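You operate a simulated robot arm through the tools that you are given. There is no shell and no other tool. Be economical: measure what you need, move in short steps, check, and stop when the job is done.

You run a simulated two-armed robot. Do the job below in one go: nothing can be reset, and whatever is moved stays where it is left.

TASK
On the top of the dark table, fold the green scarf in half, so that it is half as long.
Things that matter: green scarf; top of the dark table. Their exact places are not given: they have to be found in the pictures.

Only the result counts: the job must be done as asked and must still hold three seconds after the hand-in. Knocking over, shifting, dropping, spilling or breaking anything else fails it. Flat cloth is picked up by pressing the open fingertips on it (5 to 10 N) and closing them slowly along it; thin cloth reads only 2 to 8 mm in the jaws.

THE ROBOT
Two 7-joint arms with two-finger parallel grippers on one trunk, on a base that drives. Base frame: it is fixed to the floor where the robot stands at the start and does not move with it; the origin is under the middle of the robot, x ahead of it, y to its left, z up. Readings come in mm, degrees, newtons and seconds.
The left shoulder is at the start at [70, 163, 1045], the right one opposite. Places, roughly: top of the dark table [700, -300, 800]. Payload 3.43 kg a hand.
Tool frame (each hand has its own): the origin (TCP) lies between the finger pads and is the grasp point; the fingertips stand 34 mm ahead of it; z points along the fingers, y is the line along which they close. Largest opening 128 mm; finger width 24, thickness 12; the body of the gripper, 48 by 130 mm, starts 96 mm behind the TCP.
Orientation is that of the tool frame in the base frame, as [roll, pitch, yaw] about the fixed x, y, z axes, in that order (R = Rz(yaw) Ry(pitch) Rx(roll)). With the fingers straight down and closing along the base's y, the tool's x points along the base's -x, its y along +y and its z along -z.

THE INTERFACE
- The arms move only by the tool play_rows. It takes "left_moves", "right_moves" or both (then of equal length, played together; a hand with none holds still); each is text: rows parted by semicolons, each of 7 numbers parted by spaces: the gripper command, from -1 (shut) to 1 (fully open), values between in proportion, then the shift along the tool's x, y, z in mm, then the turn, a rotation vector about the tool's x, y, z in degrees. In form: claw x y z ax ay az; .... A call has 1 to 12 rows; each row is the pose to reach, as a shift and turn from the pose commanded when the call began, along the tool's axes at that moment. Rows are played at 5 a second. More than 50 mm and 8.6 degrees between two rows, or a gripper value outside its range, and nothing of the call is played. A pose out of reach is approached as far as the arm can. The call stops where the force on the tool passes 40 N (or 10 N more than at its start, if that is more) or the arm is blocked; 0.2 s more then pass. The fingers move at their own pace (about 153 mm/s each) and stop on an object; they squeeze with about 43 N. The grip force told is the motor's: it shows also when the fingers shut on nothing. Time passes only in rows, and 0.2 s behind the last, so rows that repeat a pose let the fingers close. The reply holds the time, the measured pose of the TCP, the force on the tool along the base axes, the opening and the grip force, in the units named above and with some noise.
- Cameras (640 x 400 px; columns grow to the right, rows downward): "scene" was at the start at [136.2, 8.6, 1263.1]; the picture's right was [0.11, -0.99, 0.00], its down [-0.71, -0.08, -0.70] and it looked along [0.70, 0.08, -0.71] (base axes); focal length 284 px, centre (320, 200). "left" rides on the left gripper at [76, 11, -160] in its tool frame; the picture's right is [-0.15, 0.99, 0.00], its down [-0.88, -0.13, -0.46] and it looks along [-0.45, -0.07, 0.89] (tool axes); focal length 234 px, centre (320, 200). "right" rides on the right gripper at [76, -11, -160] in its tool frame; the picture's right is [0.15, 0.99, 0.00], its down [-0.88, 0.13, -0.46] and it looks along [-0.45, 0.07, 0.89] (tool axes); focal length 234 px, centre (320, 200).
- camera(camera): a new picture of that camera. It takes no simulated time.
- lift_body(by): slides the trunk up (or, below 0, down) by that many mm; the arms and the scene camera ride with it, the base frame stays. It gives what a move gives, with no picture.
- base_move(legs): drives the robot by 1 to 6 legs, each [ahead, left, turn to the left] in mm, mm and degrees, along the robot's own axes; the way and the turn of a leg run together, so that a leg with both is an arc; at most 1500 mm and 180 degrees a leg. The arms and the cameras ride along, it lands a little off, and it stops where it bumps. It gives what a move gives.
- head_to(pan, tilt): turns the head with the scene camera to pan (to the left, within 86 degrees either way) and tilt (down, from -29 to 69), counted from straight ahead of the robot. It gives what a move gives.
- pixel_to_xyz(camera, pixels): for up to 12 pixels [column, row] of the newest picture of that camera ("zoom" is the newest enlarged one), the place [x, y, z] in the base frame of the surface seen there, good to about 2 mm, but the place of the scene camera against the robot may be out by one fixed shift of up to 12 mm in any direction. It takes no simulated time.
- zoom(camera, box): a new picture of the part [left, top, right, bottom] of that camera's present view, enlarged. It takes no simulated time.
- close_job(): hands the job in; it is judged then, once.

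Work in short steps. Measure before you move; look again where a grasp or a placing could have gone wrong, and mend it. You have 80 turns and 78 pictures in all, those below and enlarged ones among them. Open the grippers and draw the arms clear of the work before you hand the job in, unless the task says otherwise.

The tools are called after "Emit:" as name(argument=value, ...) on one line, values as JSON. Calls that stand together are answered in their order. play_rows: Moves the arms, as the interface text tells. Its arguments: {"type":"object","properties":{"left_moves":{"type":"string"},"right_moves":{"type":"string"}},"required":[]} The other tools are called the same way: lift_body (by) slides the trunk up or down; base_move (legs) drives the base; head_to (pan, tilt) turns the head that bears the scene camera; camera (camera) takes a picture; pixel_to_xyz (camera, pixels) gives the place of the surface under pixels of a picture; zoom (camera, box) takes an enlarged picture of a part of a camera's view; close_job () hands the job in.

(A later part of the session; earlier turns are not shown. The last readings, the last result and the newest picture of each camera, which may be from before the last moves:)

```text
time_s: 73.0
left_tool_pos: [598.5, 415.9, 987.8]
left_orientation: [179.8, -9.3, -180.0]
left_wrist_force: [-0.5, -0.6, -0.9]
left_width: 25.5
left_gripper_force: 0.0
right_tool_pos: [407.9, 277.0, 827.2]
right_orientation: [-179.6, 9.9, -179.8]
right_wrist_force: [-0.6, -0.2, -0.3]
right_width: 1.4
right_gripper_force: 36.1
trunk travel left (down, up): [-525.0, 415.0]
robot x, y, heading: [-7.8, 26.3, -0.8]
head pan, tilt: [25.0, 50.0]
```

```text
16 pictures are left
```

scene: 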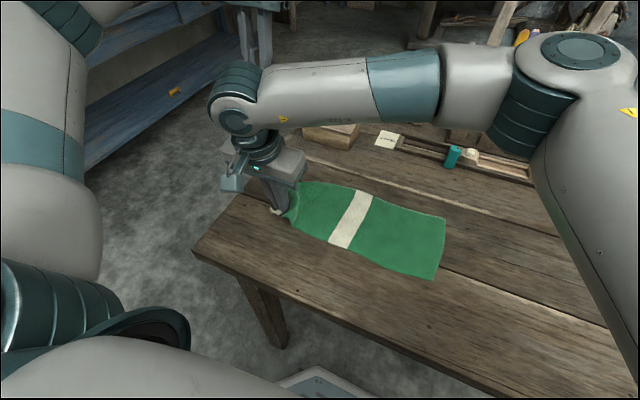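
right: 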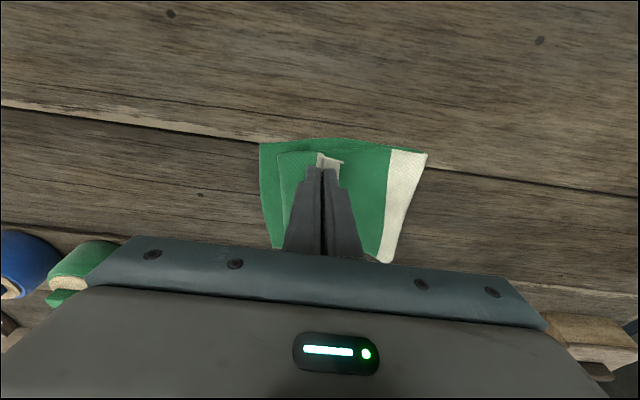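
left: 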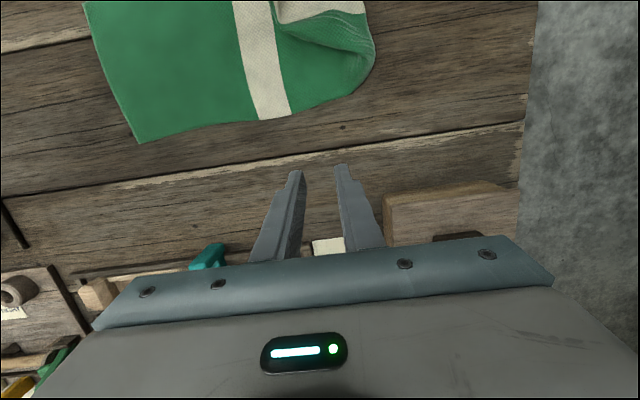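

The scarf is mostly flat again, with its left end near the table edge. I release and lift the right hand, and measure the scarf.

Emit:
play_rows(right_moves="-0.9 0 0 0 0 0 0; -0.7 0 0 0 0 0 0; -0.6 -5 0 -30 0 0 0; -0.6 -10 0 -60 0 0 0; -0.6 -18 -30 -100 0 0 0; -1 -18 -75 -100 0 0 0; -1 -18 -120 -100 0 0 0; -1 -18 -165 -100 0 0 0; -1 -40 -205 -100 0 0 0; -1 -60 -245 -100 0 0 0; -1 -60 -270 -100 0 0 0; -1 -60 -270 -100 0 0 0")

Emit:
pixel_to_xyz(camera="scene", pixels=[[444, 218], [434, 276], [372, 195], [328, 245], [303, 187], [225, 235], [200, 248], [240, 190]])

Emit:
camera(camera="scene")

```text
refused: row 5 steps farther than a row can; nothing moved
```

```text
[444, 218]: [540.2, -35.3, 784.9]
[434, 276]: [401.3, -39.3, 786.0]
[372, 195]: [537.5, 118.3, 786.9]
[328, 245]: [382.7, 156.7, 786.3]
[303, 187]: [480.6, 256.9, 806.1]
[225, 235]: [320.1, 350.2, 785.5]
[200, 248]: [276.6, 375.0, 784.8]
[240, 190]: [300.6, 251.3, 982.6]
```

```text
15 pictures are left
```

scene: 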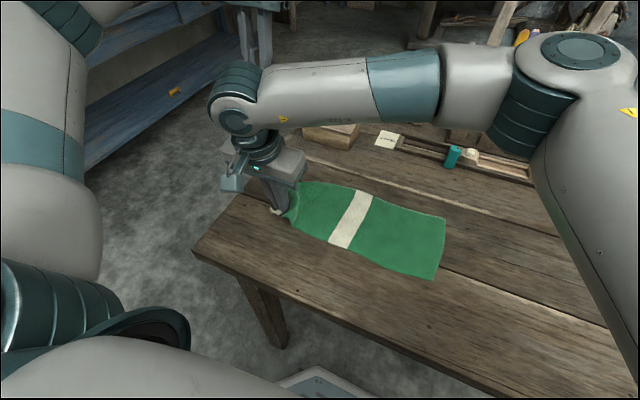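

The scarf spans y -37 to about +345, and the table corner is at y of about 375. I release the right hand with smaller steps and carry it over the resting end near (470, -5).

Emit:
play_rows(right_moves="-0.8 0 0 0 0 0 0; -0.6 0 0 0 0 0 0; -0.6 -5 0 -30 0 0 0; -0.6 -10 0 -60 0 0 0; -0.6 -16 -20 -90 0 0 0; -1 -22 -65 -90 0 0 0; -1 -30 -110 -90 0 0 0; -1 -40 -155 -90 0 0 0; -1 -50 -200 -90 0 0 0; -1 -62 -245 -90 0 0 0; -1 -75 -282 -90 0 0 0; -1 -75 -282 -90 0 0 0")

Emit:
camera(camera="scene")

```text
time_s: 75.7
left_tool_pos: [598.3, 415.2, 987.7]
left_orientation: [179.7, -9.1, 180.0]
left_wrist_force: [1.0, 0.7, -0.3]
left_width: 25.7
left_gripper_force: 0.0
right_tool_pos: [469.0, -5.2, 930.8]
right_orientation: [-179.7, 9.9, -179.8]
right_wrist_force: [-0.3, -0.3, 0.7]
right_width: 0.1
right_gripper_force: 32.6
trunk travel left (down, up): [-525.0, 415.0]
robot x, y, heading: [-5.4, 23.2, -0.9]
head pan, tilt: [25.0, 50.0]
```

```text
14 pictures are left
```

scene: 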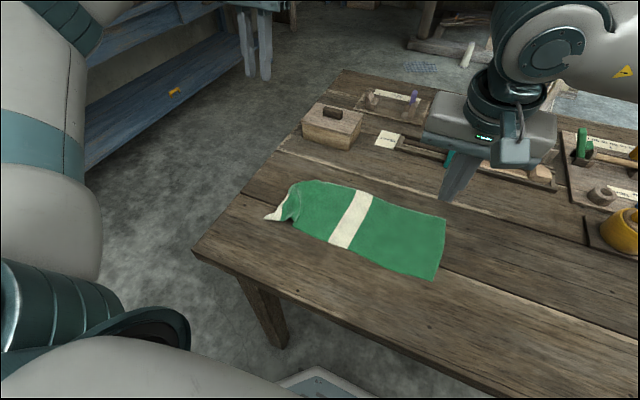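

The tucked part of the left end should unroll when the scarf is dragged toward -y, since the table holds the underside back. I lower the shut right hand onto the resting end.

Emit:
play_rows(right_moves="-1 6 0 35 0 0 0; -1 12 0 70 0 0 0; -1 18 0 100 0 0 0; -1 19.5 0 110 0 0 0; -1 19.8 0 112 0 0 0; -1 20 0 113.5 0 0 0; -1 20 0 115 0 0 0; -1 20 0 115 0 0 0")

```text
time_s: 77.5
left_tool_pos: [597.7, 415.6, 988.2]
left_orientation: [179.8, -9.1, 180.0]
left_wrist_force: [-0.4, 0.2, 0.7]
left_width: 25.6
left_gripper_force: 0.0
right_tool_pos: [467.5, -4.7, 816.2]
right_orientation: [-179.9, 10.2, -179.9]
right_wrist_force: [5.1, 1.6, 34.6]
right_width: 0.0
right_gripper_force: 32.8
trunk travel left (down, up): [-525.0, 415.0]
robot x, y, heading: [-10.0, 24.0, -0.6]
head pan, tilt: [25.0, 50.0]
```

Contact is 34.6 N, so I ease up 2 mm and drag 160 mm toward -y.

Emit:
play_rows(right_moves="-1 -0.3 0 -2 0 0 0; -1 -0.3 -15 -2 0 0 0; -1 -0.3 -30 -2 0 0 0; -1 -0.3 -45 -2 0 0 0; -1 -0.3 -60 -2 0 0 0; -1 -0.3 -75 -2 0 0 0; -1 -0.3 -90 -2 0 0 0; -1 -0.3 -105 -2 0 0 0; -1 -0.3 -120 -2 0 0 0; -1 -0.3 -135 -2 0 0 0; -1 -0.3 -150 -2 0 0 0; -1 -0.3 -160 -2 0 0 0")

Emit:
camera(camera="scene")

```text
time_s: 80.0
left_tool_pos: [597.4, 415.7, 988.8]
left_orientation: [179.8, -9.1, -180.0]
left_wrist_force: [0.2, 0.5, 0.2]
left_width: 25.7
left_gripper_force: 0.1
right_tool_pos: [464.6, -164.5, 816.2]
right_orientation: [-179.7, 10.1, -179.8]
right_wrist_force: [0.4, 5.7, 24.0]
right_width: 0.0
right_gripper_force: 33.4
trunk travel left (down, up): [-525.0, 415.0]
robot x, y, heading: [-6.6, 23.2, -0.5]
head pan, tilt: [25.0, 50.0]
```

```text
13 pictures are left
```

scene: 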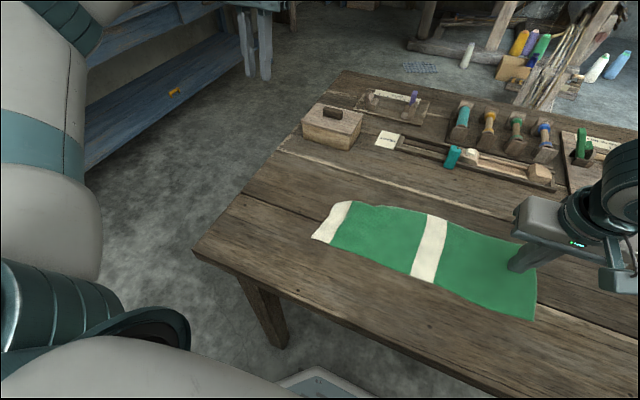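

The scarf is flat again and unrolled. I measure its corners now.

Emit:
pixel_to_xyz(camera="scene", pixels=[[351, 203], [333, 203], [313, 238], [331, 243], [425, 216], [411, 276], [447, 219], [437, 280], [536, 268], [533, 318], [340, 222]])

Emit:
zoom(camera="scene", box=[290, 180, 560, 340])

```text
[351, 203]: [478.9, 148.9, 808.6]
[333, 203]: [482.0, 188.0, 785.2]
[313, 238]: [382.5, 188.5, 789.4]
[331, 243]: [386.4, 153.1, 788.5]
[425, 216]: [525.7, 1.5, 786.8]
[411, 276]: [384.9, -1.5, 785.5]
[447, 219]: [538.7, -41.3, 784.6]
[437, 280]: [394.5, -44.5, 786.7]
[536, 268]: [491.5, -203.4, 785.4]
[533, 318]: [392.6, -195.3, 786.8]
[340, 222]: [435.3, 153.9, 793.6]
```

```text
2.37 times, centred on (425, 260) of scene
```

zoom: 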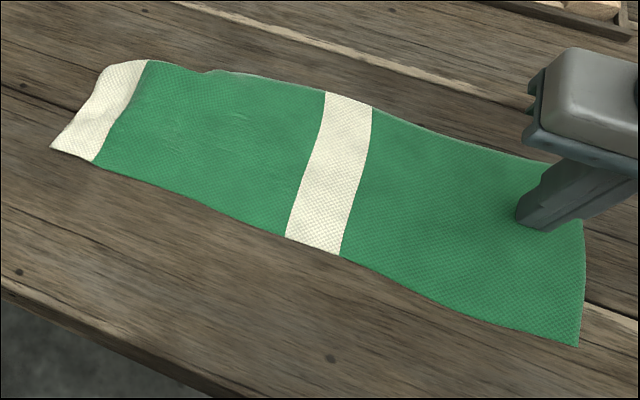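

The left end's far side is turned under (only x 382 to 482 visible, bump 808 high at (351,203)). With the right hand keeping the other end pressed, I bring the shut left hand over (430, 150) to drag the end toward -x, which should unroll that side the same way.

Emit:
play_rows(left_moves="-1 14 -30 19 0 0 0; -1 29 -60 38 0 0 0; -1 44 -90 57 0 0 0; -1 59 -120 76 0 0 0; -1 74 -150 95 0 0 0; -1 89 -180 114 0 0 0; -1 104 -210 133 0 0 0; -1 120 -240 152 0 0 0; -1 138 -266 172 0 0 0; -1 138 -266 172 0 0 0")

Emit:
play_rows(left_moves="-1 -1 0 6 0 0 0; -1 -1.7 0 11 0 0 0; -1 -2.2 0 14 0 0 0; -1 -2.5 0 16 0 0 0; -1 -2.8 0 18 0 0 0")

```text
time_s: 82.2
left_tool_pos: [432.8, 149.7, 838.3]
left_orientation: [179.8, -9.0, 180.0]
left_wrist_force: [0.3, 0.1, -0.8]
left_width: 0.1
left_gripper_force: 32.8
right_tool_pos: [465.3, -165.4, 815.8]
right_orientation: [-179.7, 10.0, -179.9]
right_wrist_force: [-2.6, 4.5, 22.3]
right_width: 0.1
right_gripper_force: 32.3
trunk travel left (down, up): [-525.0, 415.0]
robot x, y, heading: [-8.8, 22.7, -0.8]
head pan, tilt: [25.0, 50.0]
```

```text
time_s: 83.5
left_tool_pos: [434.5, 149.0, 820.8]
left_orientation: [179.8, -9.2, 179.9]
left_wrist_force: [-0.6, -0.4, -0.6]
left_width: 0.1
left_gripper_force: 32.9
right_tool_pos: [465.1, -164.7, 817.0]
right_orientation: [-179.7, 10.0, -179.8]
right_wrist_force: [-3.0, 4.7, 20.8]
right_width: 0.0
right_gripper_force: 32.8
trunk travel left (down, up): [-525.0, 415.0]
robot x, y, heading: [-2.5, 25.8, -0.7]
head pan, tilt: [25.0, 50.0]
```

Not touching yet; I press 4 mm lower and drag 90 mm toward -x at constant height.

Emit:
play_rows(left_moves="-1 -0.3 0 2 0 0 0; -1 -0.6 0 4 0 0 0; -1 9 0 5.6 0 0 0; -1 19 0 7.1 0 0 0; -1 29 0 8.7 0 0 0; -1 39 0 10.3 0 0 0; -1 49 0 11.8 0 0 0; -1 59 0 13.4 0 0 0; -1 69 0 15 0 0 0; -1 79 0 16.6 0 0 0; -1 88 0 18 0 0 0")

Emit:
zoom(camera="scene", box=[270, 170, 560, 340])

```text
time_s: 85.8
left_tool_pos: [343.9, 148.5, 817.0]
left_orientation: [179.8, -9.1, -179.9]
left_wrist_force: [4.5, -4.1, 10.7]
left_width: 0.0
left_gripper_force: 33.6
right_tool_pos: [464.4, -164.6, 817.8]
right_orientation: [-179.8, 10.0, -179.8]
right_wrist_force: [-3.2, 6.4, 18.9]
right_width: 0.0
right_gripper_force: 33.4
trunk travel left (down, up): [-525.0, 415.0]
robot x, y, heading: [-6.2, 25.7, -0.6]
head pan, tilt: [25.0, 50.0]
```

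```text
2.21 times, centred on (415, 255) of scene
```

zoom: 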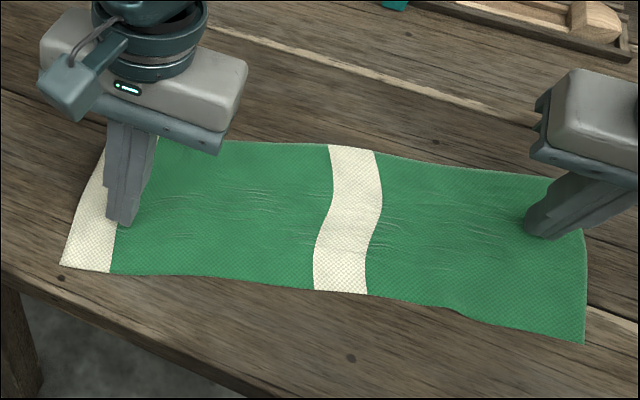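

That unrolled it completely; the scarf now lies flat. I lift both hands clear and measure the corners.

Emit:
pixel_to_xyz(camera="zoom", pixels=[[63, 260], [103, 150], [110, 270], [160, 142], [315, 287], [330, 147], [365, 290], [377, 153], [583, 338], [545, 180], [585, 235]])

Emit:
play_rows(left_moves="-1 5 0 -30 0 0 0; -1 8 0 -60 0 0 0; -0.65 5 30 -80 0 0 0; -0.65 5 50 -80 0 0 0", right_moves="-1 -5 0 -30 0 0 0; -1 -10 0 -60 0 0 0; -0.65 -14 0 -80 0 0 0; -0.65 -14 0 -80 0 0 0")

```text
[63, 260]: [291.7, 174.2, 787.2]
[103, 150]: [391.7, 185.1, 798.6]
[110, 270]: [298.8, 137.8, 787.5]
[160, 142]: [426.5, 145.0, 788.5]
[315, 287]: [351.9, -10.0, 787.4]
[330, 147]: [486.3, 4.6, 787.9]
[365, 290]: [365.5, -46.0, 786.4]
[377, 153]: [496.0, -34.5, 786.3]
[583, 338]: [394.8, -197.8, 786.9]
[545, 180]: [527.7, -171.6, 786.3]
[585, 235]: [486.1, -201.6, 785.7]
```

```text
time_s: 86.8
left_tool_pos: [355.2, 199.1, 896.4]
left_orientation: [179.9, -9.2, 179.8]
left_wrist_force: [0.4, 0.2, -0.6]
left_width: 22.5
left_gripper_force: 0.1
right_tool_pos: [465.6, -166.9, 896.4]
right_orientation: [-179.7, 9.9, -179.9]
right_wrist_force: [0.4, 0.3, -0.9]
right_width: 22.2
right_gripper_force: 0.1
trunk travel left (down, up): [-525.0, 415.0]
robot x, y, heading: [-8.0, 25.4, -0.8]
head pan, tilt: [25.0, 50.0]
```

The scarf is skewed by about 15 degrees: the left end is at x 290 to 430, the right one at 394 to 535. I straighten it by pressing the left hand at (415,150), near the far side, and dragging +x by 90 mm.

Emit:
play_rows(left_moves="-1 -25 -25 15 0 0 0; -1 -50 -49 30 0 0 0; -1 -68 -49 60 0 0 0; -1 -69 -49 65 0 0 0; -1 -69.5 -49 68 0 0 0; -1 -69.8 -49 70 0 0 0")

```text
time_s: 88.2
left_tool_pos: [410.2, 149.8, 817.3]
left_orientation: [179.8, -9.1, -180.0]
left_wrist_force: [-0.5, 1.3, 7.5]
left_width: 0.0
left_gripper_force: 33.1
right_tool_pos: [468.0, -165.9, 897.0]
right_orientation: [-179.6, 9.9, -179.7]
right_wrist_force: [0.6, -1.1, 0.5]
right_width: 22.3
right_gripper_force: 0.1
trunk travel left (down, up): [-525.0, 415.0]
robot x, y, heading: [-5.9, 26.6, -0.7]
head pan, tilt: [25.0, 50.0]
```

Pressing with 7.5 N; I drag +x at constant height, about 105 mm, then lift and look.

Emit:
play_rows(left_moves="-1 -12 0 -1.4 0 0 0; -1 -24 0 -3.3 0 0 0; -1 -36 0 -5.2 0 0 0; -1 -48 0 -7.1 0 0 0; -1 -60 0 -9 0 0 0; -1 -72 0 -10.9 0 0 0; -1 -84 0 -12.8 0 0 0; -1 -94 0 -14.4 0 0 0; -1 -104 0 -16 0 0 0; -1 -98 0 -56 0 0 0; -0.65 -93 40 -86 0 0 0; -0.65 -93 70 -86 0 0 0")

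Emit:
zoom(camera="scene", box=[270, 150, 590, 350])

Emit:
pixel_to_xyz(camera="zoom", pixels=[[110, 250], [150, 120], [200, 250], [310, 270], [340, 150], [560, 350], [540, 210]])

```text
refused: row 11 steps farther than a row can; nothing moved
```

```text
2.00 times, centred on (430, 250) of scene
```

zoom: 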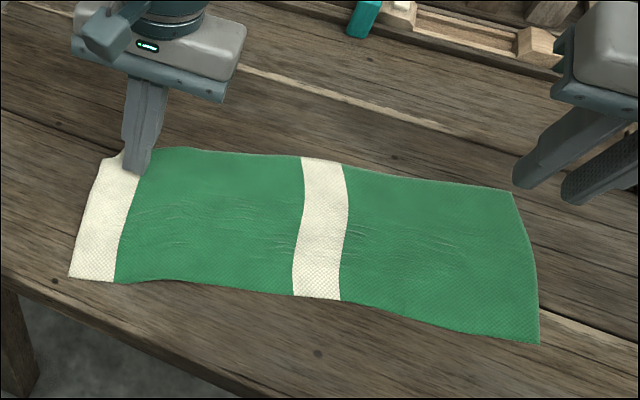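

```text
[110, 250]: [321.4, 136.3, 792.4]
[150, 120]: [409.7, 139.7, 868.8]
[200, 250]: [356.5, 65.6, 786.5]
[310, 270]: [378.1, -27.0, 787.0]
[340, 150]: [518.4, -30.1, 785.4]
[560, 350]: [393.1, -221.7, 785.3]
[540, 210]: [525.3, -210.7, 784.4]
```

One row was too long; nothing moved. I repeat with shorter lift steps.

Emit:
play_rows(left_moves="-1 -12 0 -1.4 0 0 0; -1 -24 0 -3.3 0 0 0; -1 -36 0 -5.2 0 0 0; -1 -48 0 -7.1 0 0 0; -1 -60 0 -9 0 0 0; -1 -72 0 -10.9 0 0 0; -1 -84 0 -12.8 0 0 0; -1 -96 0 -14.7 0 0 0; -1 -104 0 -16 0 0 0; -1 -98 0 -56 0 0 0; -0.7 -96 20 -86 0 0 0; -0.65 -96 60 -86 0 0 0")

Emit:
zoom(camera="scene", box=[270, 150, 590, 350])

Emit:
pixel_to_xyz(camera="zoom", pixels=[[110, 220], [150, 120], [200, 220], [310, 270], [340, 150], [537, 338], [515, 200], [300, 210]])

```text
time_s: 90.8
left_tool_pos: [522.8, 208.6, 886.4]
left_orientation: [179.9, -9.2, 179.9]
left_wrist_force: [0.2, 1.5, -0.1]
left_width: 22.3
left_gripper_force: 0.1
right_tool_pos: [468.5, -166.0, 897.2]
right_orientation: [-179.7, 9.9, -179.8]
right_wrist_force: [0.1, 0.0, 0.5]
right_width: 22.4
right_gripper_force: 0.0
trunk travel left (down, up): [-525.0, 415.0]
robot x, y, heading: [-6.6, 24.0, -0.8]
head pan, tilt: [25.0, 50.0]
```

```text
2.00 times, centred on (430, 250) of scene
```

zoom: 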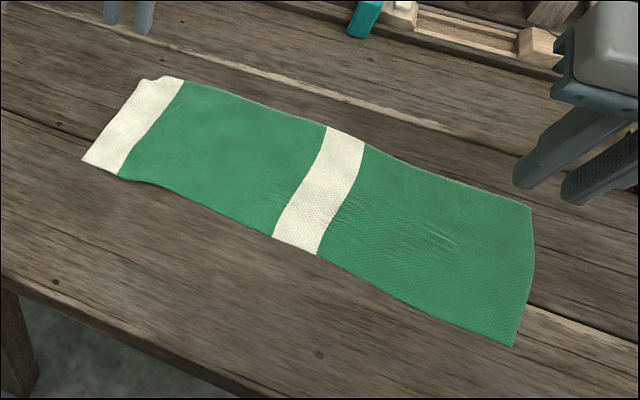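

```text
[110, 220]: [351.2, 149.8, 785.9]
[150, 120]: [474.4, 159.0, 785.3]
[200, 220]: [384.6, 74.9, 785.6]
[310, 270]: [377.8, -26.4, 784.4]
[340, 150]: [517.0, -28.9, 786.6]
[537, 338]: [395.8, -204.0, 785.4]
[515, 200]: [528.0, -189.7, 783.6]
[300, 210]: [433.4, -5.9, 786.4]
```

The scarf is flat and straight again. I measure its corners exactly and drive the base left for the two-handed grip on the left end.

Emit:
pixel_to_xyz(camera="zoom", pixels=[[146, 83], [177, 81], [86, 159], [116, 174], [327, 130], [275, 234], [365, 146], [317, 251], [527, 210], [511, 340], [112, 122]])

Emit:
play_rows(right_moves="-0.65 20 0 -10 0 0 0; -0.65 40 0 -20 0 0 0; -0.65 50 0 -20 0 0 0")

Emit:
base_move(legs=[[0, 325, 0]])

```text
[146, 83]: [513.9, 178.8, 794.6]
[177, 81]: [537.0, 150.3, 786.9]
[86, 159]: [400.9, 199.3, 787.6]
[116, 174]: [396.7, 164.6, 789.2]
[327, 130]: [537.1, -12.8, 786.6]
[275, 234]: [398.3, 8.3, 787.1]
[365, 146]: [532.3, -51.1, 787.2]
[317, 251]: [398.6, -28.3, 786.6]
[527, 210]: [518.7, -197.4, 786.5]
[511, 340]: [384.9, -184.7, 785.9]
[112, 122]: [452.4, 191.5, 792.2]
```

```text
time_s: 91.7
left_tool_pos: [522.6, 207.7, 886.3]
left_orientation: [179.7, -9.3, -180.0]
left_wrist_force: [0.0, 0.2, -0.5]
left_width: 22.4
left_gripper_force: 0.1
right_tool_pos: [414.5, -165.9, 909.0]
right_orientation: [-179.7, 9.9, -179.8]
right_wrist_force: [0.3, 0.0, 0.6]
right_width: 22.6
right_gripper_force: 0.0
trunk travel left (down, up): [-525.0, 415.0]
robot x, y, heading: [-9.6, 23.5, -0.6]
head pan, tilt: [25.0, 50.0]
```

```text
time_s: 93.8
left_tool_pos: [525.6, 533.2, 885.5]
left_orientation: [179.8, -9.2, 180.0]
left_wrist_force: [-0.3, 0.2, -0.4]
left_width: 22.6
left_gripper_force: 0.0
right_tool_pos: [417.7, 160.9, 907.7]
right_orientation: [-179.8, 9.9, -179.8]
right_wrist_force: [-0.1, 0.2, 0.2]
right_width: 22.4
right_gripper_force: 0.2
trunk travel left (down, up): [-525.0, 415.0]
robot x, y, heading: [-7.7, 349.4, -0.6]
head pan, tilt: [25.0, 50.0]
```

The left end's corners are near (398,202) and (530,180). I bring the left hand to (519,170) and the right to (409,186), both at z 870, with 22 mm openings.

Emit:
play_rows(left_moves="-0.65 0 -40 2 0 0 0; -0.65 1 -80 4 0 0 0; -0.65 1 -120 6 0 0 0; -0.65 2 -160 8 0 0 0; -0.65 2 -200 10 0 0 0; -0.65 3 -240 12 0 0 0; -0.65 3 -280 14 0 0 0; -0.65 3.6 -320 16 0 0 0; -0.65 3.6 -363 16 0 0 0; -0.65 3.6 -363 16 0 0 0", right_moves="-0.65 4 8 12 0 0 0; -0.65 8 16 24 0 0 0; -0.65 15.5 25 36 0 0 0; -0.65 15.5 25 36 0 0 0; -0.65 15.5 25 36 0 0 0; -0.65 15.5 25 36 0 0 0; -0.65 15.5 25 36 0 0 0; -0.65 15.5 25 36 0 0 0; -0.65 15.5 25 36 0 0 0; -0.65 15.5 25 36 0 0 0")

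Emit:
camera(camera="left")

```text
time_s: 96.0
left_tool_pos: [518.0, 170.1, 870.9]
left_orientation: [179.8, -9.2, 180.0]
left_wrist_force: [0.1, 0.3, 0.3]
left_width: 22.3
left_gripper_force: 0.2
right_tool_pos: [409.6, 184.5, 869.8]
right_orientation: [-179.7, 9.9, -179.8]
right_wrist_force: [-0.8, 0.5, 0.1]
right_width: 22.4
right_gripper_force: 0.1
trunk travel left (down, up): [-525.0, 415.0]
robot x, y, heading: [-4.7, 347.7, -0.6]
head pan, tilt: [25.0, 50.0]
```

```text
8 pictures are left
```

left: 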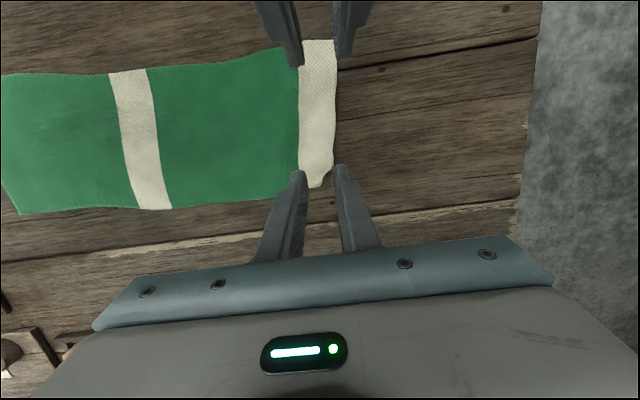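

Emit:
pixel_to_xyz(camera="left", pixels=[[332, 160], [320, 183], [333, 120], [335, 80], [333, 50], [303, 185], [18, 210], [5, 90], [165, 207], [150, 75]])

```text
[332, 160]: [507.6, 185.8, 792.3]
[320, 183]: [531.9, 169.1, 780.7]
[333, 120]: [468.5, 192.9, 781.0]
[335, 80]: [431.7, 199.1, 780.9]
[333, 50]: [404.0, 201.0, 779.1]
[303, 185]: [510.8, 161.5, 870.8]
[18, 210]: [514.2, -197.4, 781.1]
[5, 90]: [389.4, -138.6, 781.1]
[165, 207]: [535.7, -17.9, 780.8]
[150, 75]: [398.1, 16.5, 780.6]
```

The edge is at y 186 under the left hand and 201 under the right, so the present centres (170, 184) put the outer fingers right at the edge. I descend to just above contact.

Emit:
play_rows(left_moves="-0.65 -4 -1 25 0 0 0; -0.65 -7.5 -2 48 0 0 0; -0.65 -8.2 -2 52 0 0 0; -0.65 -8.5 -2 54 0 0 0; -0.65 -8.5 -2 54 0 0 0", right_moves="-0.65 4.4 0 25 0 0 0; -0.65 8 0 45 0 0 0; -0.65 8.7 0 49.5 0 0 0; -0.65 9 0 51.5 0 0 0; -0.65 9 0 51.5 0 0 0")

```text
time_s: 97.2
left_tool_pos: [517.5, 168.8, 817.2]
left_orientation: [179.9, -9.1, -179.9]
left_wrist_force: [0.5, 1.1, 13.6]
left_width: 22.0
left_gripper_force: 0.0
right_tool_pos: [408.5, 183.1, 818.2]
right_orientation: [-179.7, 9.9, -179.9]
right_wrist_force: [0.4, -0.5, 0.5]
right_width: 22.2
right_gripper_force: 0.1
trunk travel left (down, up): [-525.0, 415.0]
robot x, y, heading: [-1.1, 348.2, -0.8]
head pan, tilt: [25.0, 50.0]
```

Left presses with 13.6 N, right barely. I adjust (left up 0.5, right down 1.5) and close slowly.

Emit:
play_rows(left_moves="-0.65 0 0 -0.5 0 0 0; -0.65 0 0 -0.5 0 0 0; -0.69 0 0 -0.5 0 0 0; -0.73 0 0 -0.5 0 0 0; -0.77 0 0 -0.5 0 0 0; -0.81 0 0 -0.5 0 0 0; -0.85 0 0 -0.5 0 0 0; -0.89 0 0 -0.5 0 0 0; -0.93 0 0 -0.5 0 0 0; -0.97 0 0 -0.5 0 0 0; -1 0 0 -0.5 0 0 0; -1 0 0 -0.5 0 0 0", right_moves="-0.65 0.1 0 1 0 0 0; -0.65 0.3 0 1.5 0 0 0; -0.69 0.3 0 1.5 0 0 0; -0.73 0.3 0 1.5 0 0 0; -0.77 0.3 0 1.5 0 0 0; -0.81 0.3 0 1.5 0 0 0; -0.85 0.3 0 1.5 0 0 0; -0.89 0.3 0 1.5 0 0 0; -0.93 0.3 0 1.5 0 0 0; -0.97 0.3 0 1.5 0 0 0; -1 0.3 0 1.5 0 0 0; -1 0.3 0 1.5 0 0 0")

```text
time_s: 99.8
left_tool_pos: [518.0, 168.3, 816.8]
left_orientation: [179.8, -9.1, -180.0]
left_wrist_force: [-0.3, 0.7, 18.6]
left_width: 0.1
left_gripper_force: 32.7
right_tool_pos: [408.1, 184.0, 818.2]
right_orientation: [-179.6, 10.0, -179.7]
right_wrist_force: [-0.3, -0.3, -0.4]
right_width: 0.1
right_gripper_force: 33.3
trunk travel left (down, up): [-525.0, 415.0]
robot x, y, heading: [-6.2, 351.3, -0.6]
head pan, tilt: [25.0, 50.0]
```

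Both slipped (0.1 mm); the right one hardly pressed. I raise, open to 30 mm, move 5 mm inward and press again, deeper on the right.

Emit:
play_rows(left_moves="-1 1.2 0 -8 0 0 0; -0.53 1.2 -6 -8 0 0 0; -0.53 1.2 -6 -8 0 0 0; -0.53 0.5 -6 -3 0 0 0; -0.53 0 -6 -0.5 0 0 0; -0.53 0 -6 -0.5 0 0 0", right_moves="-1 -1.4 0 -8 0 0 0; -0.53 -1.4 -6 -8 0 0 0; -0.53 -1.4 -6 -8 0 0 0; -0.53 -0.4 -6 -2 0 0 0; -0.53 0 -6 0.5 0 0 0; -0.53 0.3 -6 2 0 0 0")

```text
time_s: 101.2
left_tool_pos: [518.4, 162.7, 817.7]
left_orientation: [179.8, -9.1, 179.9]
left_wrist_force: [0.4, 0.0, -0.7]
left_width: 30.3
left_gripper_force: 0.1
right_tool_pos: [407.3, 178.7, 817.8]
right_orientation: [-179.8, 10.2, -180.0]
right_wrist_force: [-0.7, -4.7, 32.6]
right_width: 30.2
right_gripper_force: 0.0
trunk travel left (down, up): [-525.0, 415.0]
robot x, y, heading: [-6.7, 352.3, -0.7]
head pan, tilt: [25.0, 50.0]
```

Right presses with 32 N and left with none: I ease the right up 1.3 mm and lower the left 1.8 mm, then read.

Emit:
play_rows(left_moves="-0.53 -0.1 0 1 0 0 0; -0.53 -0.2 0 1.8 0 0 0; -0.53 -0.2 0 1.8 0 0 0", right_moves="-0.53 -0.2 0 -1.3 0 0 0; -0.53 -0.2 0 -1.3 0 0 0; -0.53 -0.2 0 -1.3 0 0 0")

```text
time_s: 102.0
left_tool_pos: [518.1, 162.4, 816.8]
left_orientation: [179.9, -8.9, 180.0]
left_wrist_force: [-0.8, 1.2, 11.9]
left_width: 30.0
left_gripper_force: 0.0
right_tool_pos: [407.4, 178.4, 816.5]
right_orientation: [-179.8, 10.0, -179.7]
right_wrist_force: [5.9, -2.0, 25.0]
right_width: 30.2
right_gripper_force: 0.1
trunk travel left (down, up): [-525.0, 415.0]
robot x, y, heading: [-4.7, 349.8, -0.6]
head pan, tilt: [25.0, 50.0]
```

Left 11.9 N, right 25 N; I ease the right another 1 mm and close both slowly.

Emit:
play_rows(left_moves="-0.53 0 0 0 0 0 0; -0.58 0 0 0 0 0 0; -0.63 0 0 0 0 0 0; -0.68 0 0 0 0 0 0; -0.73 0 0 0 0 0 0; -0.78 0 0 0 0 0 0; -0.83 0 0 0 0 0 0; -0.88 0 0 0 0 0 0; -0.93 0 0 0 0 0 0; -1 0 0 0 0 0 0; -1 0 0 0 0 0 0; -1 0 0 0 0 0 0", right_moves="-0.53 -0.2 0 -1 0 0 0; -0.58 -0.2 0 -1 0 0 0; -0.63 -0.2 0 -1 0 0 0; -0.68 -0.2 0 -1 0 0 0; -0.73 -0.2 0 -1 0 0 0; -0.78 -0.2 0 -1 0 0 0; -0.83 -0.2 0 -1 0 0 0; -0.88 -0.2 0 -1 0 0 0; -0.93 -0.2 0 -1 0 0 0; -1 -0.2 0 -1 0 0 0; -1 -0.2 0 -1 0 0 0; -1 -0.2 0 -1 0 0 0")

```text
time_s: 104.6
left_tool_pos: [518.2, 161.4, 816.4]
left_orientation: [179.8, -9.0, 180.0]
left_wrist_force: [1.0, -3.0, 30.6]
left_width: 8.1
left_gripper_force: 42.4
right_tool_pos: [407.7, 178.4, 817.9]
right_orientation: [-179.6, 9.9, -179.8]
right_wrist_force: [-1.1, 0.1, 0.9]
right_width: 0.0
right_gripper_force: 32.7
trunk travel left (down, up): [-525.0, 415.0]
robot x, y, heading: [-2.1, 350.3, -0.5]
head pan, tilt: [25.0, 50.0]
```

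Left holds (8.1 mm); right slipped as it hardly pressed. I reopen the right to 36 mm, move it 3 mm inward and press 2 mm lower.

Emit:
play_rows(right_moves="-1 -1.2 0 -7 0 0 0; -0.44 -1.2 -4 -7 0 0 0; -0.44 -1.2 -4 -7 0 0 0; -0.44 -0.3 -4 -1 0 0 0; -0.44 0.2 -4 1 0 0 0; -0.44 0.3 -4 1.6 0 0 0; -0.44 0.3 -4 1.6 0 0 0")

```text
time_s: 106.2
left_tool_pos: [517.2, 162.6, 817.2]
left_orientation: [179.8, -9.1, -179.9]
left_wrist_force: [1.7, -3.2, 32.7]
left_width: 8.2
left_gripper_force: 42.1
right_tool_pos: [408.5, 174.4, 816.1]
right_orientation: [-179.7, 10.0, -179.8]
right_wrist_force: [-0.4, -0.1, -0.5]
right_width: 35.8
right_gripper_force: 0.1
trunk travel left (down, up): [-525.0, 415.0]
robot x, y, heading: [-1.4, 349.2, -0.6]
head pan, tilt: [25.0, 50.0]
```

No contact yet on the right; I lower it 2.2 mm more and close slowly in the same call.

Emit:
play_rows(right_moves="-0.44 0.2 0 1.2 0 0 0; -0.44 0.4 0 2.2 0 0 0; -0.5 0.4 0 2.2 0 0 0; -0.56 0.4 0 2.2 0 0 0; -0.62 0.4 0 2.2 0 0 0; -0.68 0.4 0 2.2 0 0 0; -0.74 0.4 0 2.2 0 0 0; -0.8 0.4 0 2.2 0 0 0; -0.86 0.4 0 2.2 0 0 0; -0.93 0.4 0 2.2 0 0 0; -1 0.4 0 2.2 0 0 0; -1 0.4 0 2.2 0 0 0")

```text
time_s: 108.1
left_tool_pos: [516.8, 163.5, 817.5]
left_orientation: [179.7, -9.0, 180.0]
left_wrist_force: [-0.2, 2.8, 13.0]
left_width: 6.9
left_gripper_force: 40.9
right_tool_pos: [407.9, 176.4, 816.4]
right_orientation: [179.9, 10.1, -179.7]
right_wrist_force: [-4.8, 1.5, 18.2]
right_width: 11.9
right_gripper_force: 2.6
trunk travel left (down, up): [-525.0, 415.0]
robot x, y, heading: [-3.5, 351.1, -0.4]
head pan, tilt: [25.0, 50.0]
stopped in row 9 (right hand): the force on the tool passed its limit (the readings are from after the stop); the commanded pose is now the measured one
```

The right hand is part-way closed on cloth (11.9 mm). I finish closing, then lift both hands 135 mm with a little -y motion, and look.

Emit:
play_rows(left_moves="-1 0 0 0 0 0 0; -1 0 0 0 0 0 0; -1 0 0 0 0 0 0; -1 1.9 0 -11.9 0 0 0; -1 4.4 -4 -27.7 0 0 0; -1 7.2 -10 -45.4 0 0 0; -1 10 -18 -63.2 0 0 0; -1 12.9 -26 -81 0 0 0; -1 15.7 -34 -98.8 0 0 0; -1 18.5 -42 -116.6 0 0 0; -1 21.2 -48 -133.4 0 0 0; -1 21.2 -48 -133.4 0 0 0", right_moves="-0.95 0 0 -0.3 0 0 0; -1 0 0 -0.5 0 0 0; -1 0 0 -0.5 0 0 0; -1 -2.1 0 -11.8 0 0 0; -1 -4.9 -4 -27.6 0 0 0; -1 -8 -10 -45.3 0 0 0; -1 -11.1 -18 -63 0 0 0; -1 -14.3 -26 -80.8 0 0 0; -1 -17.4 -34 -98.5 0 0 0; -1 -20.5 -42 -116.2 0 0 0; -1 -23.5 -48 -133 0 0 0; -1 -23.5 -48 -133 0 0 0")

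Emit:
camera(camera="left")

```text
time_s: 110.7
left_tool_pos: [520.9, 116.6, 948.9]
left_orientation: [179.8, -9.2, -179.9]
left_wrist_force: [0.5, -0.4, -0.8]
left_width: 2.0
left_gripper_force: 36.2
right_tool_pos: [410.1, 128.9, 947.7]
right_orientation: [180.0, 9.8, -179.9]
right_wrist_force: [-0.4, -0.3, -0.5]
right_width: 0.0
right_gripper_force: 33.1
trunk travel left (down, up): [-525.0, 415.0]
robot x, y, heading: [-5.1, 353.6, -0.4]
head pan, tilt: [25.0, 50.0]
```

```text
7 pictures are left
```

left: 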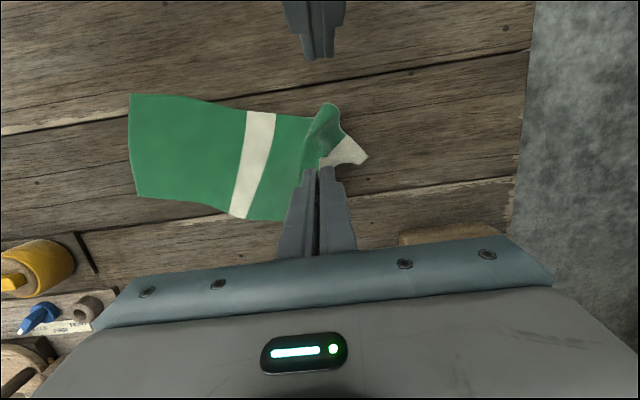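

Only the left hand holds (2.0 mm); the right slipped. I lay the end back down along the same way and bring the opened right hand just above the near corner again.

Emit:
play_rows(left_moves="-1 -2.4 15 14.8 0 0 0; -1 -5.5 30 34.6 0 0 0; -1 -8.6 43 54.3 0 0 0; -1 -11.8 54 74 0 0 0; -1 -15 60 94 0 0 0; -1 -17.6 62 110.6 0 0 0; -1 -19.5 58 122.5 0 0 0; -1 -20.7 50 130.4 0 0 0; -1 -20.7 50 130.4 0 0 0; -1 -20.7 50 130.4 0 0 0", right_moves="-1 0 10 0 0 0 0; -1 0 20 0 0 0 0; -0.38 0 30 0 0 0 0; -0.38 -4 38 0 0 0 0; -0.38 -6 42 20 0 0 0; -0.38 0 42 40 0 0 0; -0.38 2 42 50 0 0 0; -0.38 4 42 60 0 0 0; -0.38 4 42 60 0 0 0; -0.38 4 42 60 0 0 0")

Emit:
camera(camera="right")

Emit:
pixel_to_xyz(camera="right", pixels=[[340, 130], [350, 150], [340, 180], [350, 190], [330, 150], [360, 170], [320, 140], [370, 150], [345, 120], [330, 200], [360, 130], [335, 165]])

```text
time_s: 112.5
left_tool_pos: [518.4, 165.8, 824.3]
left_orientation: [179.9, -9.1, 179.9]
left_wrist_force: [-4.9, 3.1, 27.8]
left_width: 2.2
left_gripper_force: 36.5
right_tool_pos: [414.8, 169.7, 890.2]
right_orientation: [180.0, 9.8, -179.8]
right_wrist_force: [0.2, -0.2, -0.9]
right_width: 39.8
right_gripper_force: 0.0
trunk travel left (down, up): [-525.0, 415.0]
robot x, y, heading: [-3.1, 351.0, -0.6]
head pan, tilt: [25.0, 50.0]
stopped in row 9 (left hand): the force on the tool passed its limit (the readings are from after the stop); the commanded pose is now the measured one
```

```text
6 pictures are left
```

right: 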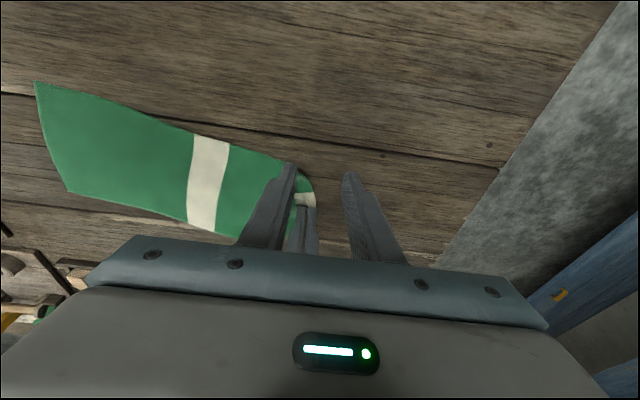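

```text
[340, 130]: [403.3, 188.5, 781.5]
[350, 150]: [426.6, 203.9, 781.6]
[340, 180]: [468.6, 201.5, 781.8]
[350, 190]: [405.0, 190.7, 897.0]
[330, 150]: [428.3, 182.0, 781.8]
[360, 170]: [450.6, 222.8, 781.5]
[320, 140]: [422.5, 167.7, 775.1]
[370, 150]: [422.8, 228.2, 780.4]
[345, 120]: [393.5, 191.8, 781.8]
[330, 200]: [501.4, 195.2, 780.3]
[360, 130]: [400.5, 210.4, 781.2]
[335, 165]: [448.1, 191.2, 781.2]
```

The near corner is curled under, and I have few turns left. I will fold with the left hand alone: lift the end so the near corner hangs free, carry it over, let the hanging corner touch down first on the near side, then spread toward the far side. First I lift and move the right arm away.

Emit:
play_rows(left_moves="-1 2 0 -12 0 0 0; -1 4.7 -4 -29.6 0 0 0; -1 7.5 -10 -47 0 0 0; -1 10.4 -18 -65 0 0 0; -1 13.3 -26 -84 0 0 0; -1 16.2 -34 -102 0 0 0; -1 18.8 -42 -118.6 0 0 0; -1 18.8 -48 -118.6 0 0 0; -1 18.8 -48 -118.6 0 0 0; -1 18.8 -48 -118.6 0 0 0", right_moves="-0.4 -5 0 -30 0 0 0; -0.4 -5 -25 -55 0 0 0; -0.4 -5 -55 -75 0 0 0; -0.4 0 -95 -80 0 0 0; -0.4 0 -135 -80 0 0 0; -0.4 0 -175 -80 0 0 0; -0.4 0 -215 -80 0 0 0; -0.4 0 -255 -80 0 0 0; -0.4 0 -290 -80 0 0 0; -0.4 0 -290 -80 0 0 0")

Emit:
base_move(legs=[[0, -205, 0]])

Emit:
camera(camera="left")

```text
time_s: 114.8
left_tool_pos: [521.8, 116.5, 941.3]
left_orientation: [179.8, -9.2, 179.9]
left_wrist_force: [-0.4, 0.3, 0.7]
left_width: 2.1
left_gripper_force: 36.7
right_tool_pos: [404.6, -119.1, 970.4]
right_orientation: [179.9, 9.8, -179.7]
right_wrist_force: [-0.2, -0.3, 0.6]
right_width: 38.1
right_gripper_force: 0.0
trunk travel left (down, up): [-525.0, 415.0]
robot x, y, heading: [-1.9, 348.0, -0.5]
head pan, tilt: [25.0, 50.0]
```

```text
time_s: 116.4
left_tool_pos: [517.9, -92.9, 942.1]
left_orientation: [179.7, -9.1, 180.0]
left_wrist_force: [0.4, 0.3, -0.4]
left_width: 2.0
left_gripper_force: 36.7
right_tool_pos: [401.9, -328.5, 969.7]
right_orientation: [179.9, 9.8, -179.7]
right_wrist_force: [-0.4, 0.3, 0.0]
right_width: 38.4
right_gripper_force: 0.0
trunk travel left (down, up): [-525.0, 415.0]
robot x, y, heading: [-4.8, 141.7, -0.5]
head pan, tilt: [25.0, 50.0]
```

```text
5 pictures are left
```

left: 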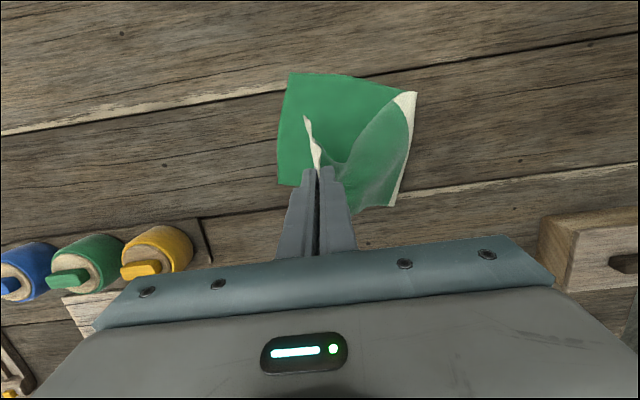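

The fold runs near the middle stripe ((408,95) to (393,203)), and the end edge hangs toward the near side with its corner at about (307,118). I measure these and B's corners.

Emit:
pixel_to_xyz(camera="left", pixels=[[410, 97], [392, 203], [292, 77], [281, 182], [307, 120], [312, 140], [360, 145], [318, 160]])

```text
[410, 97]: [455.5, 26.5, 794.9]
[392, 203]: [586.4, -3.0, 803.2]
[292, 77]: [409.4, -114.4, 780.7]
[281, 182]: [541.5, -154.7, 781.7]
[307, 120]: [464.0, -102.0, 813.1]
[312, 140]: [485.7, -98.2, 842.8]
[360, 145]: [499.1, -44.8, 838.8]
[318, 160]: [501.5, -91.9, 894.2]
```

The hanging near corner is at (464,-102), 30 mm up; it should land near (409..425,-114), and the gripped far corner near (535,-131). I touch the near corner down first, then spread to the far side while lowering, and open gently.

Emit:
play_rows(left_moves="-1 13.6 -4 10.3 0 0 0; -1 26.8 -8 22.5 0 0 0; -1 34.8 -12 35.9 0 0 0; -1 35.2 -14 46.1 0 0 0; -1 21.5 -18 56.1 0 0 0; -1 4.5 -22 67.6 0 0 0; -1 -12.6 -26 79 0 0 0; -1 -24.6 -31 91.3 0 0 0; -1 -31.5 -35 102.4 0 0 0; -1 -35.2 -38 112.9 0 0 0; -0.85 -35.2 -38 113.5 0 0 0; -0.7 -35.2 -38 113.5 0 0 0")

Emit:
play_rows(left_moves="-0.7 5 0 -30 0 0 0; -0.7 10 0 -60 0 0 0; -0.7 10 20 -80 0 0 0; -0.7 10 60 -80 0 0 0; -0.7 10 60 -80 0 0 0")

Emit:
camera(camera="left")

Emit:
pixel_to_xyz(camera="left", pixels=[[200, 60], [200, 100], [200, 140], [240, 60], [240, 100], [240, 140], [240, 180], [280, 60], [280, 100], [280, 140], [280, 180], [320, 100]])

```text
time_s: 119.0
left_tool_pos: [534.9, -130.6, 823.3]
left_orientation: [179.8, -9.1, -180.0]
left_wrist_force: [-0.2, -0.3, -0.4]
left_width: 19.1
left_gripper_force: 0.0
right_tool_pos: [402.6, -329.3, 970.4]
right_orientation: [179.9, 9.8, -179.8]
right_wrist_force: [-0.1, 0.6, -0.1]
right_width: 38.4
right_gripper_force: 0.1
trunk travel left (down, up): [-525.0, 415.0]
robot x, y, heading: [-4.7, 142.1, -0.5]
head pan, tilt: [25.0, 50.0]
```

```text
time_s: 120.2
left_tool_pos: [536.6, -72.4, 904.8]
left_orientation: [179.8, -9.1, 180.0]
left_wrist_force: [-0.4, -0.6, 0.0]
left_width: 19.4
left_gripper_force: 0.0
right_tool_pos: [402.4, -329.9, 970.0]
right_orientation: [179.9, 9.8, -179.8]
right_wrist_force: [0.7, 0.5, -0.5]
right_width: 38.1
right_gripper_force: 0.1
trunk travel left (down, up): [-525.0, 415.0]
robot x, y, heading: [-7.2, 138.3, -0.8]
head pan, tilt: [25.0, 50.0]
```

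```text
4 pictures are left
```

left: 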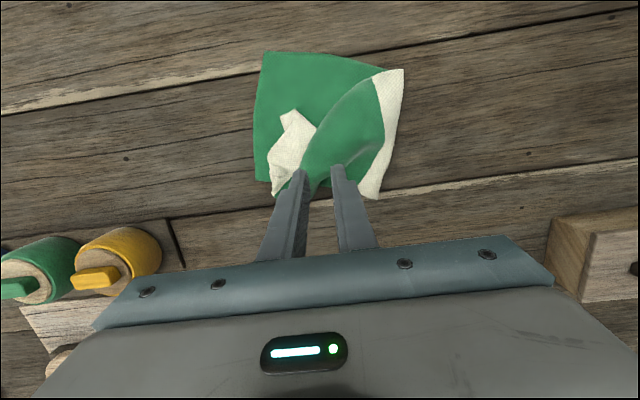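

```text
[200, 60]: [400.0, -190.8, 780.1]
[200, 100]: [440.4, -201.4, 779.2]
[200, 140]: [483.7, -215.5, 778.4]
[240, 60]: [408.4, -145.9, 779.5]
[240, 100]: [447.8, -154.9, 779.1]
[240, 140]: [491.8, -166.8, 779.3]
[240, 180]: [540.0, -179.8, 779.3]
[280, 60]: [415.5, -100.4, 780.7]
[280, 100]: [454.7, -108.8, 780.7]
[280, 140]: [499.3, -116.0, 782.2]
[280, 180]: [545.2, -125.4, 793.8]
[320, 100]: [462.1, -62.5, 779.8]
```

The far corner and the fold line are good; the near top corner is at about (470,-100) and should go to about (405,-118). I take the left hand away and bring the right hand onto that white corner to pinch it.

Emit:
play_rows(left_moves="-0.7 0 20 -10 0 0 0; -0.7 0 45 -20 0 0 0; -0.7 0 75 -30 0 0 0; -0.7 0 110 -40 0 0 0; -0.7 0 145 -40 0 0 0; -0.7 0 180 -40 0 0 0; -0.7 0 210 -40 0 0 0; -0.7 0 210 -40 0 0 0; -0.7 0 210 -40 0 0 0; -0.7 0 210 -40 0 0 0", right_moves="-0.53 -13.5 38 2.4 0 0 0; -0.53 -27 76 4.8 0 0 0; -0.53 -40.5 114 7.2 0 0 0; -0.53 -54 152 9.6 0 0 0; -0.53 -67.5 190 12 0 0 0; -0.53 -80.8 228 14.3 0 0 0; -0.53 -74 228 54 0 0 0; -0.53 -67 228 93 0 0 0; -0.53 -60 228 132 0 0 0; -0.53 -60 228 132 0 0 0")

Emit:
play_rows(right_moves="-0.53 3.5 0 20 0 0 0; -0.53 4.7 0 27 0 0 0; -0.53 5.2 0 30 0 0 0; -0.53 5.5 0 31.5 0 0 0; -0.6 5.6 0 32 0 0 0; -0.66 5.6 0 32 0 0 0; -0.72 5.6 0 32 0 0 0; -0.78 5.6 0 32 0 0 0; -0.84 5.6 0 32 0 0 0; -0.9 5.6 0 32 0 0 0; -1 5.6 0 32 0 0 0; -1 5.6 0 32 0 0 0")

Emit:
camera(camera="right")

```text
time_s: 122.4
left_tool_pos: [543.0, 139.2, 945.0]
left_orientation: [179.9, -9.1, 179.9]
left_wrist_force: [-1.0, -0.2, 0.2]
left_width: 19.2
left_gripper_force: 0.0
right_tool_pos: [482.4, -101.5, 849.0]
right_orientation: [-180.0, 9.8, -179.7]
right_wrist_force: [-0.3, 0.8, -0.1]
right_width: 30.4
right_gripper_force: 0.1
trunk travel left (down, up): [-525.0, 415.0]
robot x, y, heading: [-6.3, 139.3, -0.5]
head pan, tilt: [25.0, 50.0]
```

```text
time_s: 125.0
left_tool_pos: [543.7, 139.2, 945.3]
left_orientation: [179.9, -9.2, 180.0]
left_wrist_force: [-0.8, -0.1, 1.2]
left_width: 19.1
left_gripper_force: 0.0
right_tool_pos: [482.8, -101.9, 819.3]
right_orientation: [-180.0, 9.8, -179.7]
right_wrist_force: [0.4, 0.7, 2.0]
right_width: 0.0
right_gripper_force: 32.5
trunk travel left (down, up): [-525.0, 415.0]
robot x, y, heading: [-6.3, 140.4, -0.7]
head pan, tilt: [25.0, 50.0]
```

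```text
3 pictures are left
5 turns are left
```

right: 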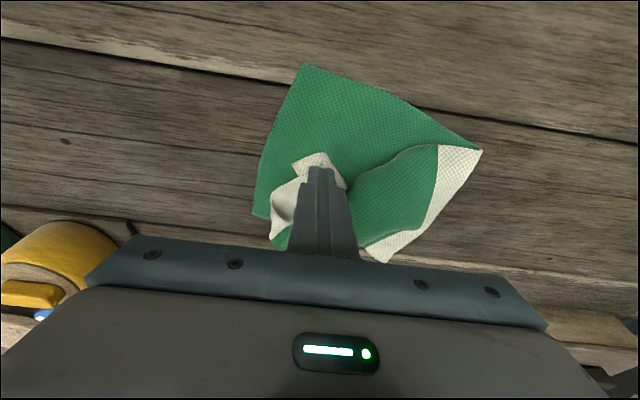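

It slipped under only 2 N. I reopen to 36 mm, press about 3 mm lower, close again, then lift 30 mm and carry the corner 70 mm toward -x and 18 mm toward -y before lowering.

Emit:
play_rows(right_moves="-1 -1 0 -7 0 0 0; -0.42 -1 0 -7 0 0 0; -0.42 -1 0 -7 0 0 0; -0.42 0.2 0 1 0 0 0; -0.42 0.4 0 2.4 0 0 0; -0.5 0.4 0 2.4 0 0 0; -0.58 0.4 0 2.4 0 0 0; -0.66 0.4 0 2.4 0 0 0; -0.74 0.4 0 2.4 0 0 0; -0.82 0.4 0 2.4 0 0 0; -0.9 0.4 0 2.2 0 0 0; -1 0.4 0 2 0 0 0")

Emit:
play_rows(right_moves="-1 0 0 0 0 0 0; -1 0 0 0 0 0 0; -1 -2.6 0 -15 0 0 0; -1 -5.2 0 -29.5 0 0 0; -1 12 -4 -32.5 0 0 0; -1 29 -9 -35.6 0 0 0; -1 46 -13 -38.6 0 0 0; -1 63.8 -18 -41.7 0 0 0; -1 66 -18 -28 0 0 0; -1 68.5 -18 -15.1 0 0 0; -1 68.5 -18 -15.1 0 0 0")

Emit:
camera(camera="right")

```text
time_s: 127.6
left_tool_pos: [542.5, 140.8, 945.2]
left_orientation: [179.9, -8.9, 180.0]
left_wrist_force: [0.2, -0.4, 0.9]
left_width: 19.4
left_gripper_force: 0.0
right_tool_pos: [481.0, -98.4, 816.6]
right_orientation: [-179.9, 9.9, -179.7]
right_wrist_force: [1.3, 5.0, 23.3]
right_width: 2.6
right_gripper_force: 36.7
trunk travel left (down, up): [-525.0, 415.0]
robot x, y, heading: [-1.7, 144.7, -0.3]
head pan, tilt: [25.0, 50.0]
```

```text
time_s: 130.0
left_tool_pos: [543.3, 139.3, 943.5]
left_orientation: [179.9, -9.1, -180.0]
left_wrist_force: [-0.1, 0.0, -0.4]
left_width: 19.2
left_gripper_force: 0.0
right_tool_pos: [414.1, -120.0, 821.4]
right_orientation: [-180.0, 9.7, -179.7]
right_wrist_force: [0.2, -0.3, 4.5]
right_width: 2.4
right_gripper_force: 36.9
trunk travel left (down, up): [-525.0, 415.0]
robot x, y, heading: [-4.5, 142.1, -0.4]
head pan, tilt: [25.0, 50.0]
```

```text
2 pictures are left
4 turns are left
```

right: 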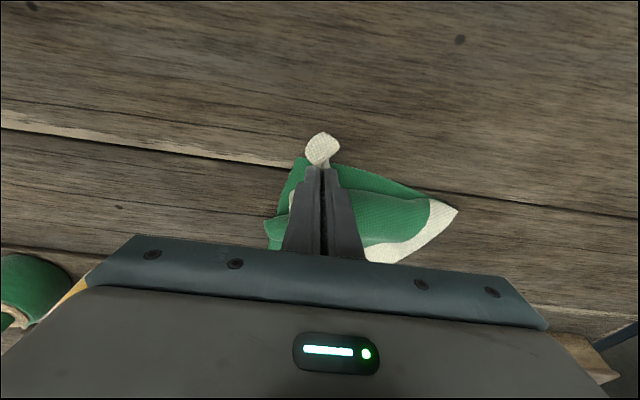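

The corner is held (2.4 mm) and laid near its place, protruding about 15 mm past the near edge at (322,140). I shift it back 14 mm, release gently, lift and look.

Emit:
play_rows(right_moves="-1 -1 0 -6 0 0 0; -1 -14.5 -8 -4 0 0 0; -1 -13.8 -8 1.5 0 0 0; -0.85 -13.8 -8 1.5 0 0 0; -0.7 -13.8 -8 1.5 0 0 0; -0.6 -13.8 -8 1.5 0 0 0; -0.6 -18 -8 -28 0 0 0; -0.6 -23 -8 -58 0 0 0; -0.6 -28 -8 -88 0 0 0; -0.6 -28 -48 -98 0 0 0; -0.6 -28 -90 -98 0 0 0; -0.6 -28 -90 -98 0 0 0")

Emit:
head_to(pan=-20, tilt=55)

Emit:
zoom(camera="scene", box=[160, 80, 480, 280])

Emit:
pixel_to_xyz(camera="zoom", pixels=[[320, 200], [200, 200], [440, 200], [320, 100], [320, 300], [260, 150], [380, 150], [260, 250], [380, 250]])

```text
time_s: 132.6
left_tool_pos: [543.5, 140.6, 944.6]
left_orientation: [179.9, -9.0, 180.0]
left_wrist_force: [0.6, 0.0, 0.5]
left_width: 19.1
left_gripper_force: 0.0
right_tool_pos: [423.3, -209.8, 920.1]
right_orientation: [-179.9, 9.7, -179.7]
right_wrist_force: [0.5, 0.2, 0.1]
right_width: 25.5
right_gripper_force: 0.1
trunk travel left (down, up): [-525.0, 415.0]
robot x, y, heading: [-6.5, 138.5, -0.4]
head pan, tilt: [25.0, 50.0]
```

```text
time_s: 133.7
left_tool_pos: [543.1, 139.4, 944.3]
left_orientation: [179.7, -9.2, -180.0]
left_wrist_force: [-0.2, -0.2, 0.6]
left_width: 19.3
left_gripper_force: 0.0
right_tool_pos: [424.0, -209.6, 921.6]
right_orientation: [-180.0, 9.8, -179.7]
right_wrist_force: [-0.2, -0.7, -0.7]
right_width: 25.7
right_gripper_force: 0.0
trunk travel left (down, up): [-525.0, 415.0]
robot x, y, heading: [-3.9, 144.2, -0.7]
head pan, tilt: [-20.0, 55.0]
```

```text
2.00 times, centred on (320, 180) of scene
```

zoom: 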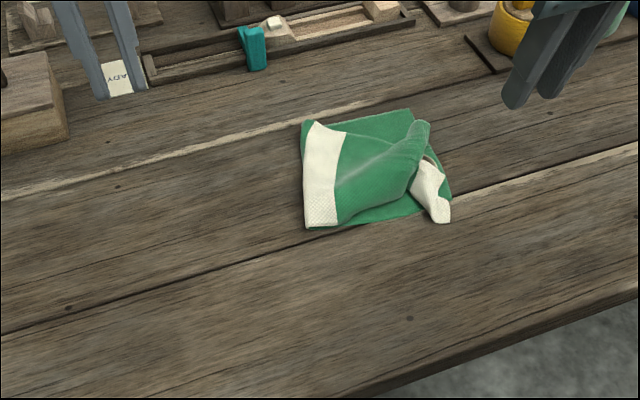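

```text
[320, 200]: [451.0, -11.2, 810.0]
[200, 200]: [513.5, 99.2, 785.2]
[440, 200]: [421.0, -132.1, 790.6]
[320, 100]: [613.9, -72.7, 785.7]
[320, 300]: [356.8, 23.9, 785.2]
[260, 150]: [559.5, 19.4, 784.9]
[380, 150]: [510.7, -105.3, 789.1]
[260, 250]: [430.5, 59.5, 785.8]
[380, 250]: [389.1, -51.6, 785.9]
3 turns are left
```

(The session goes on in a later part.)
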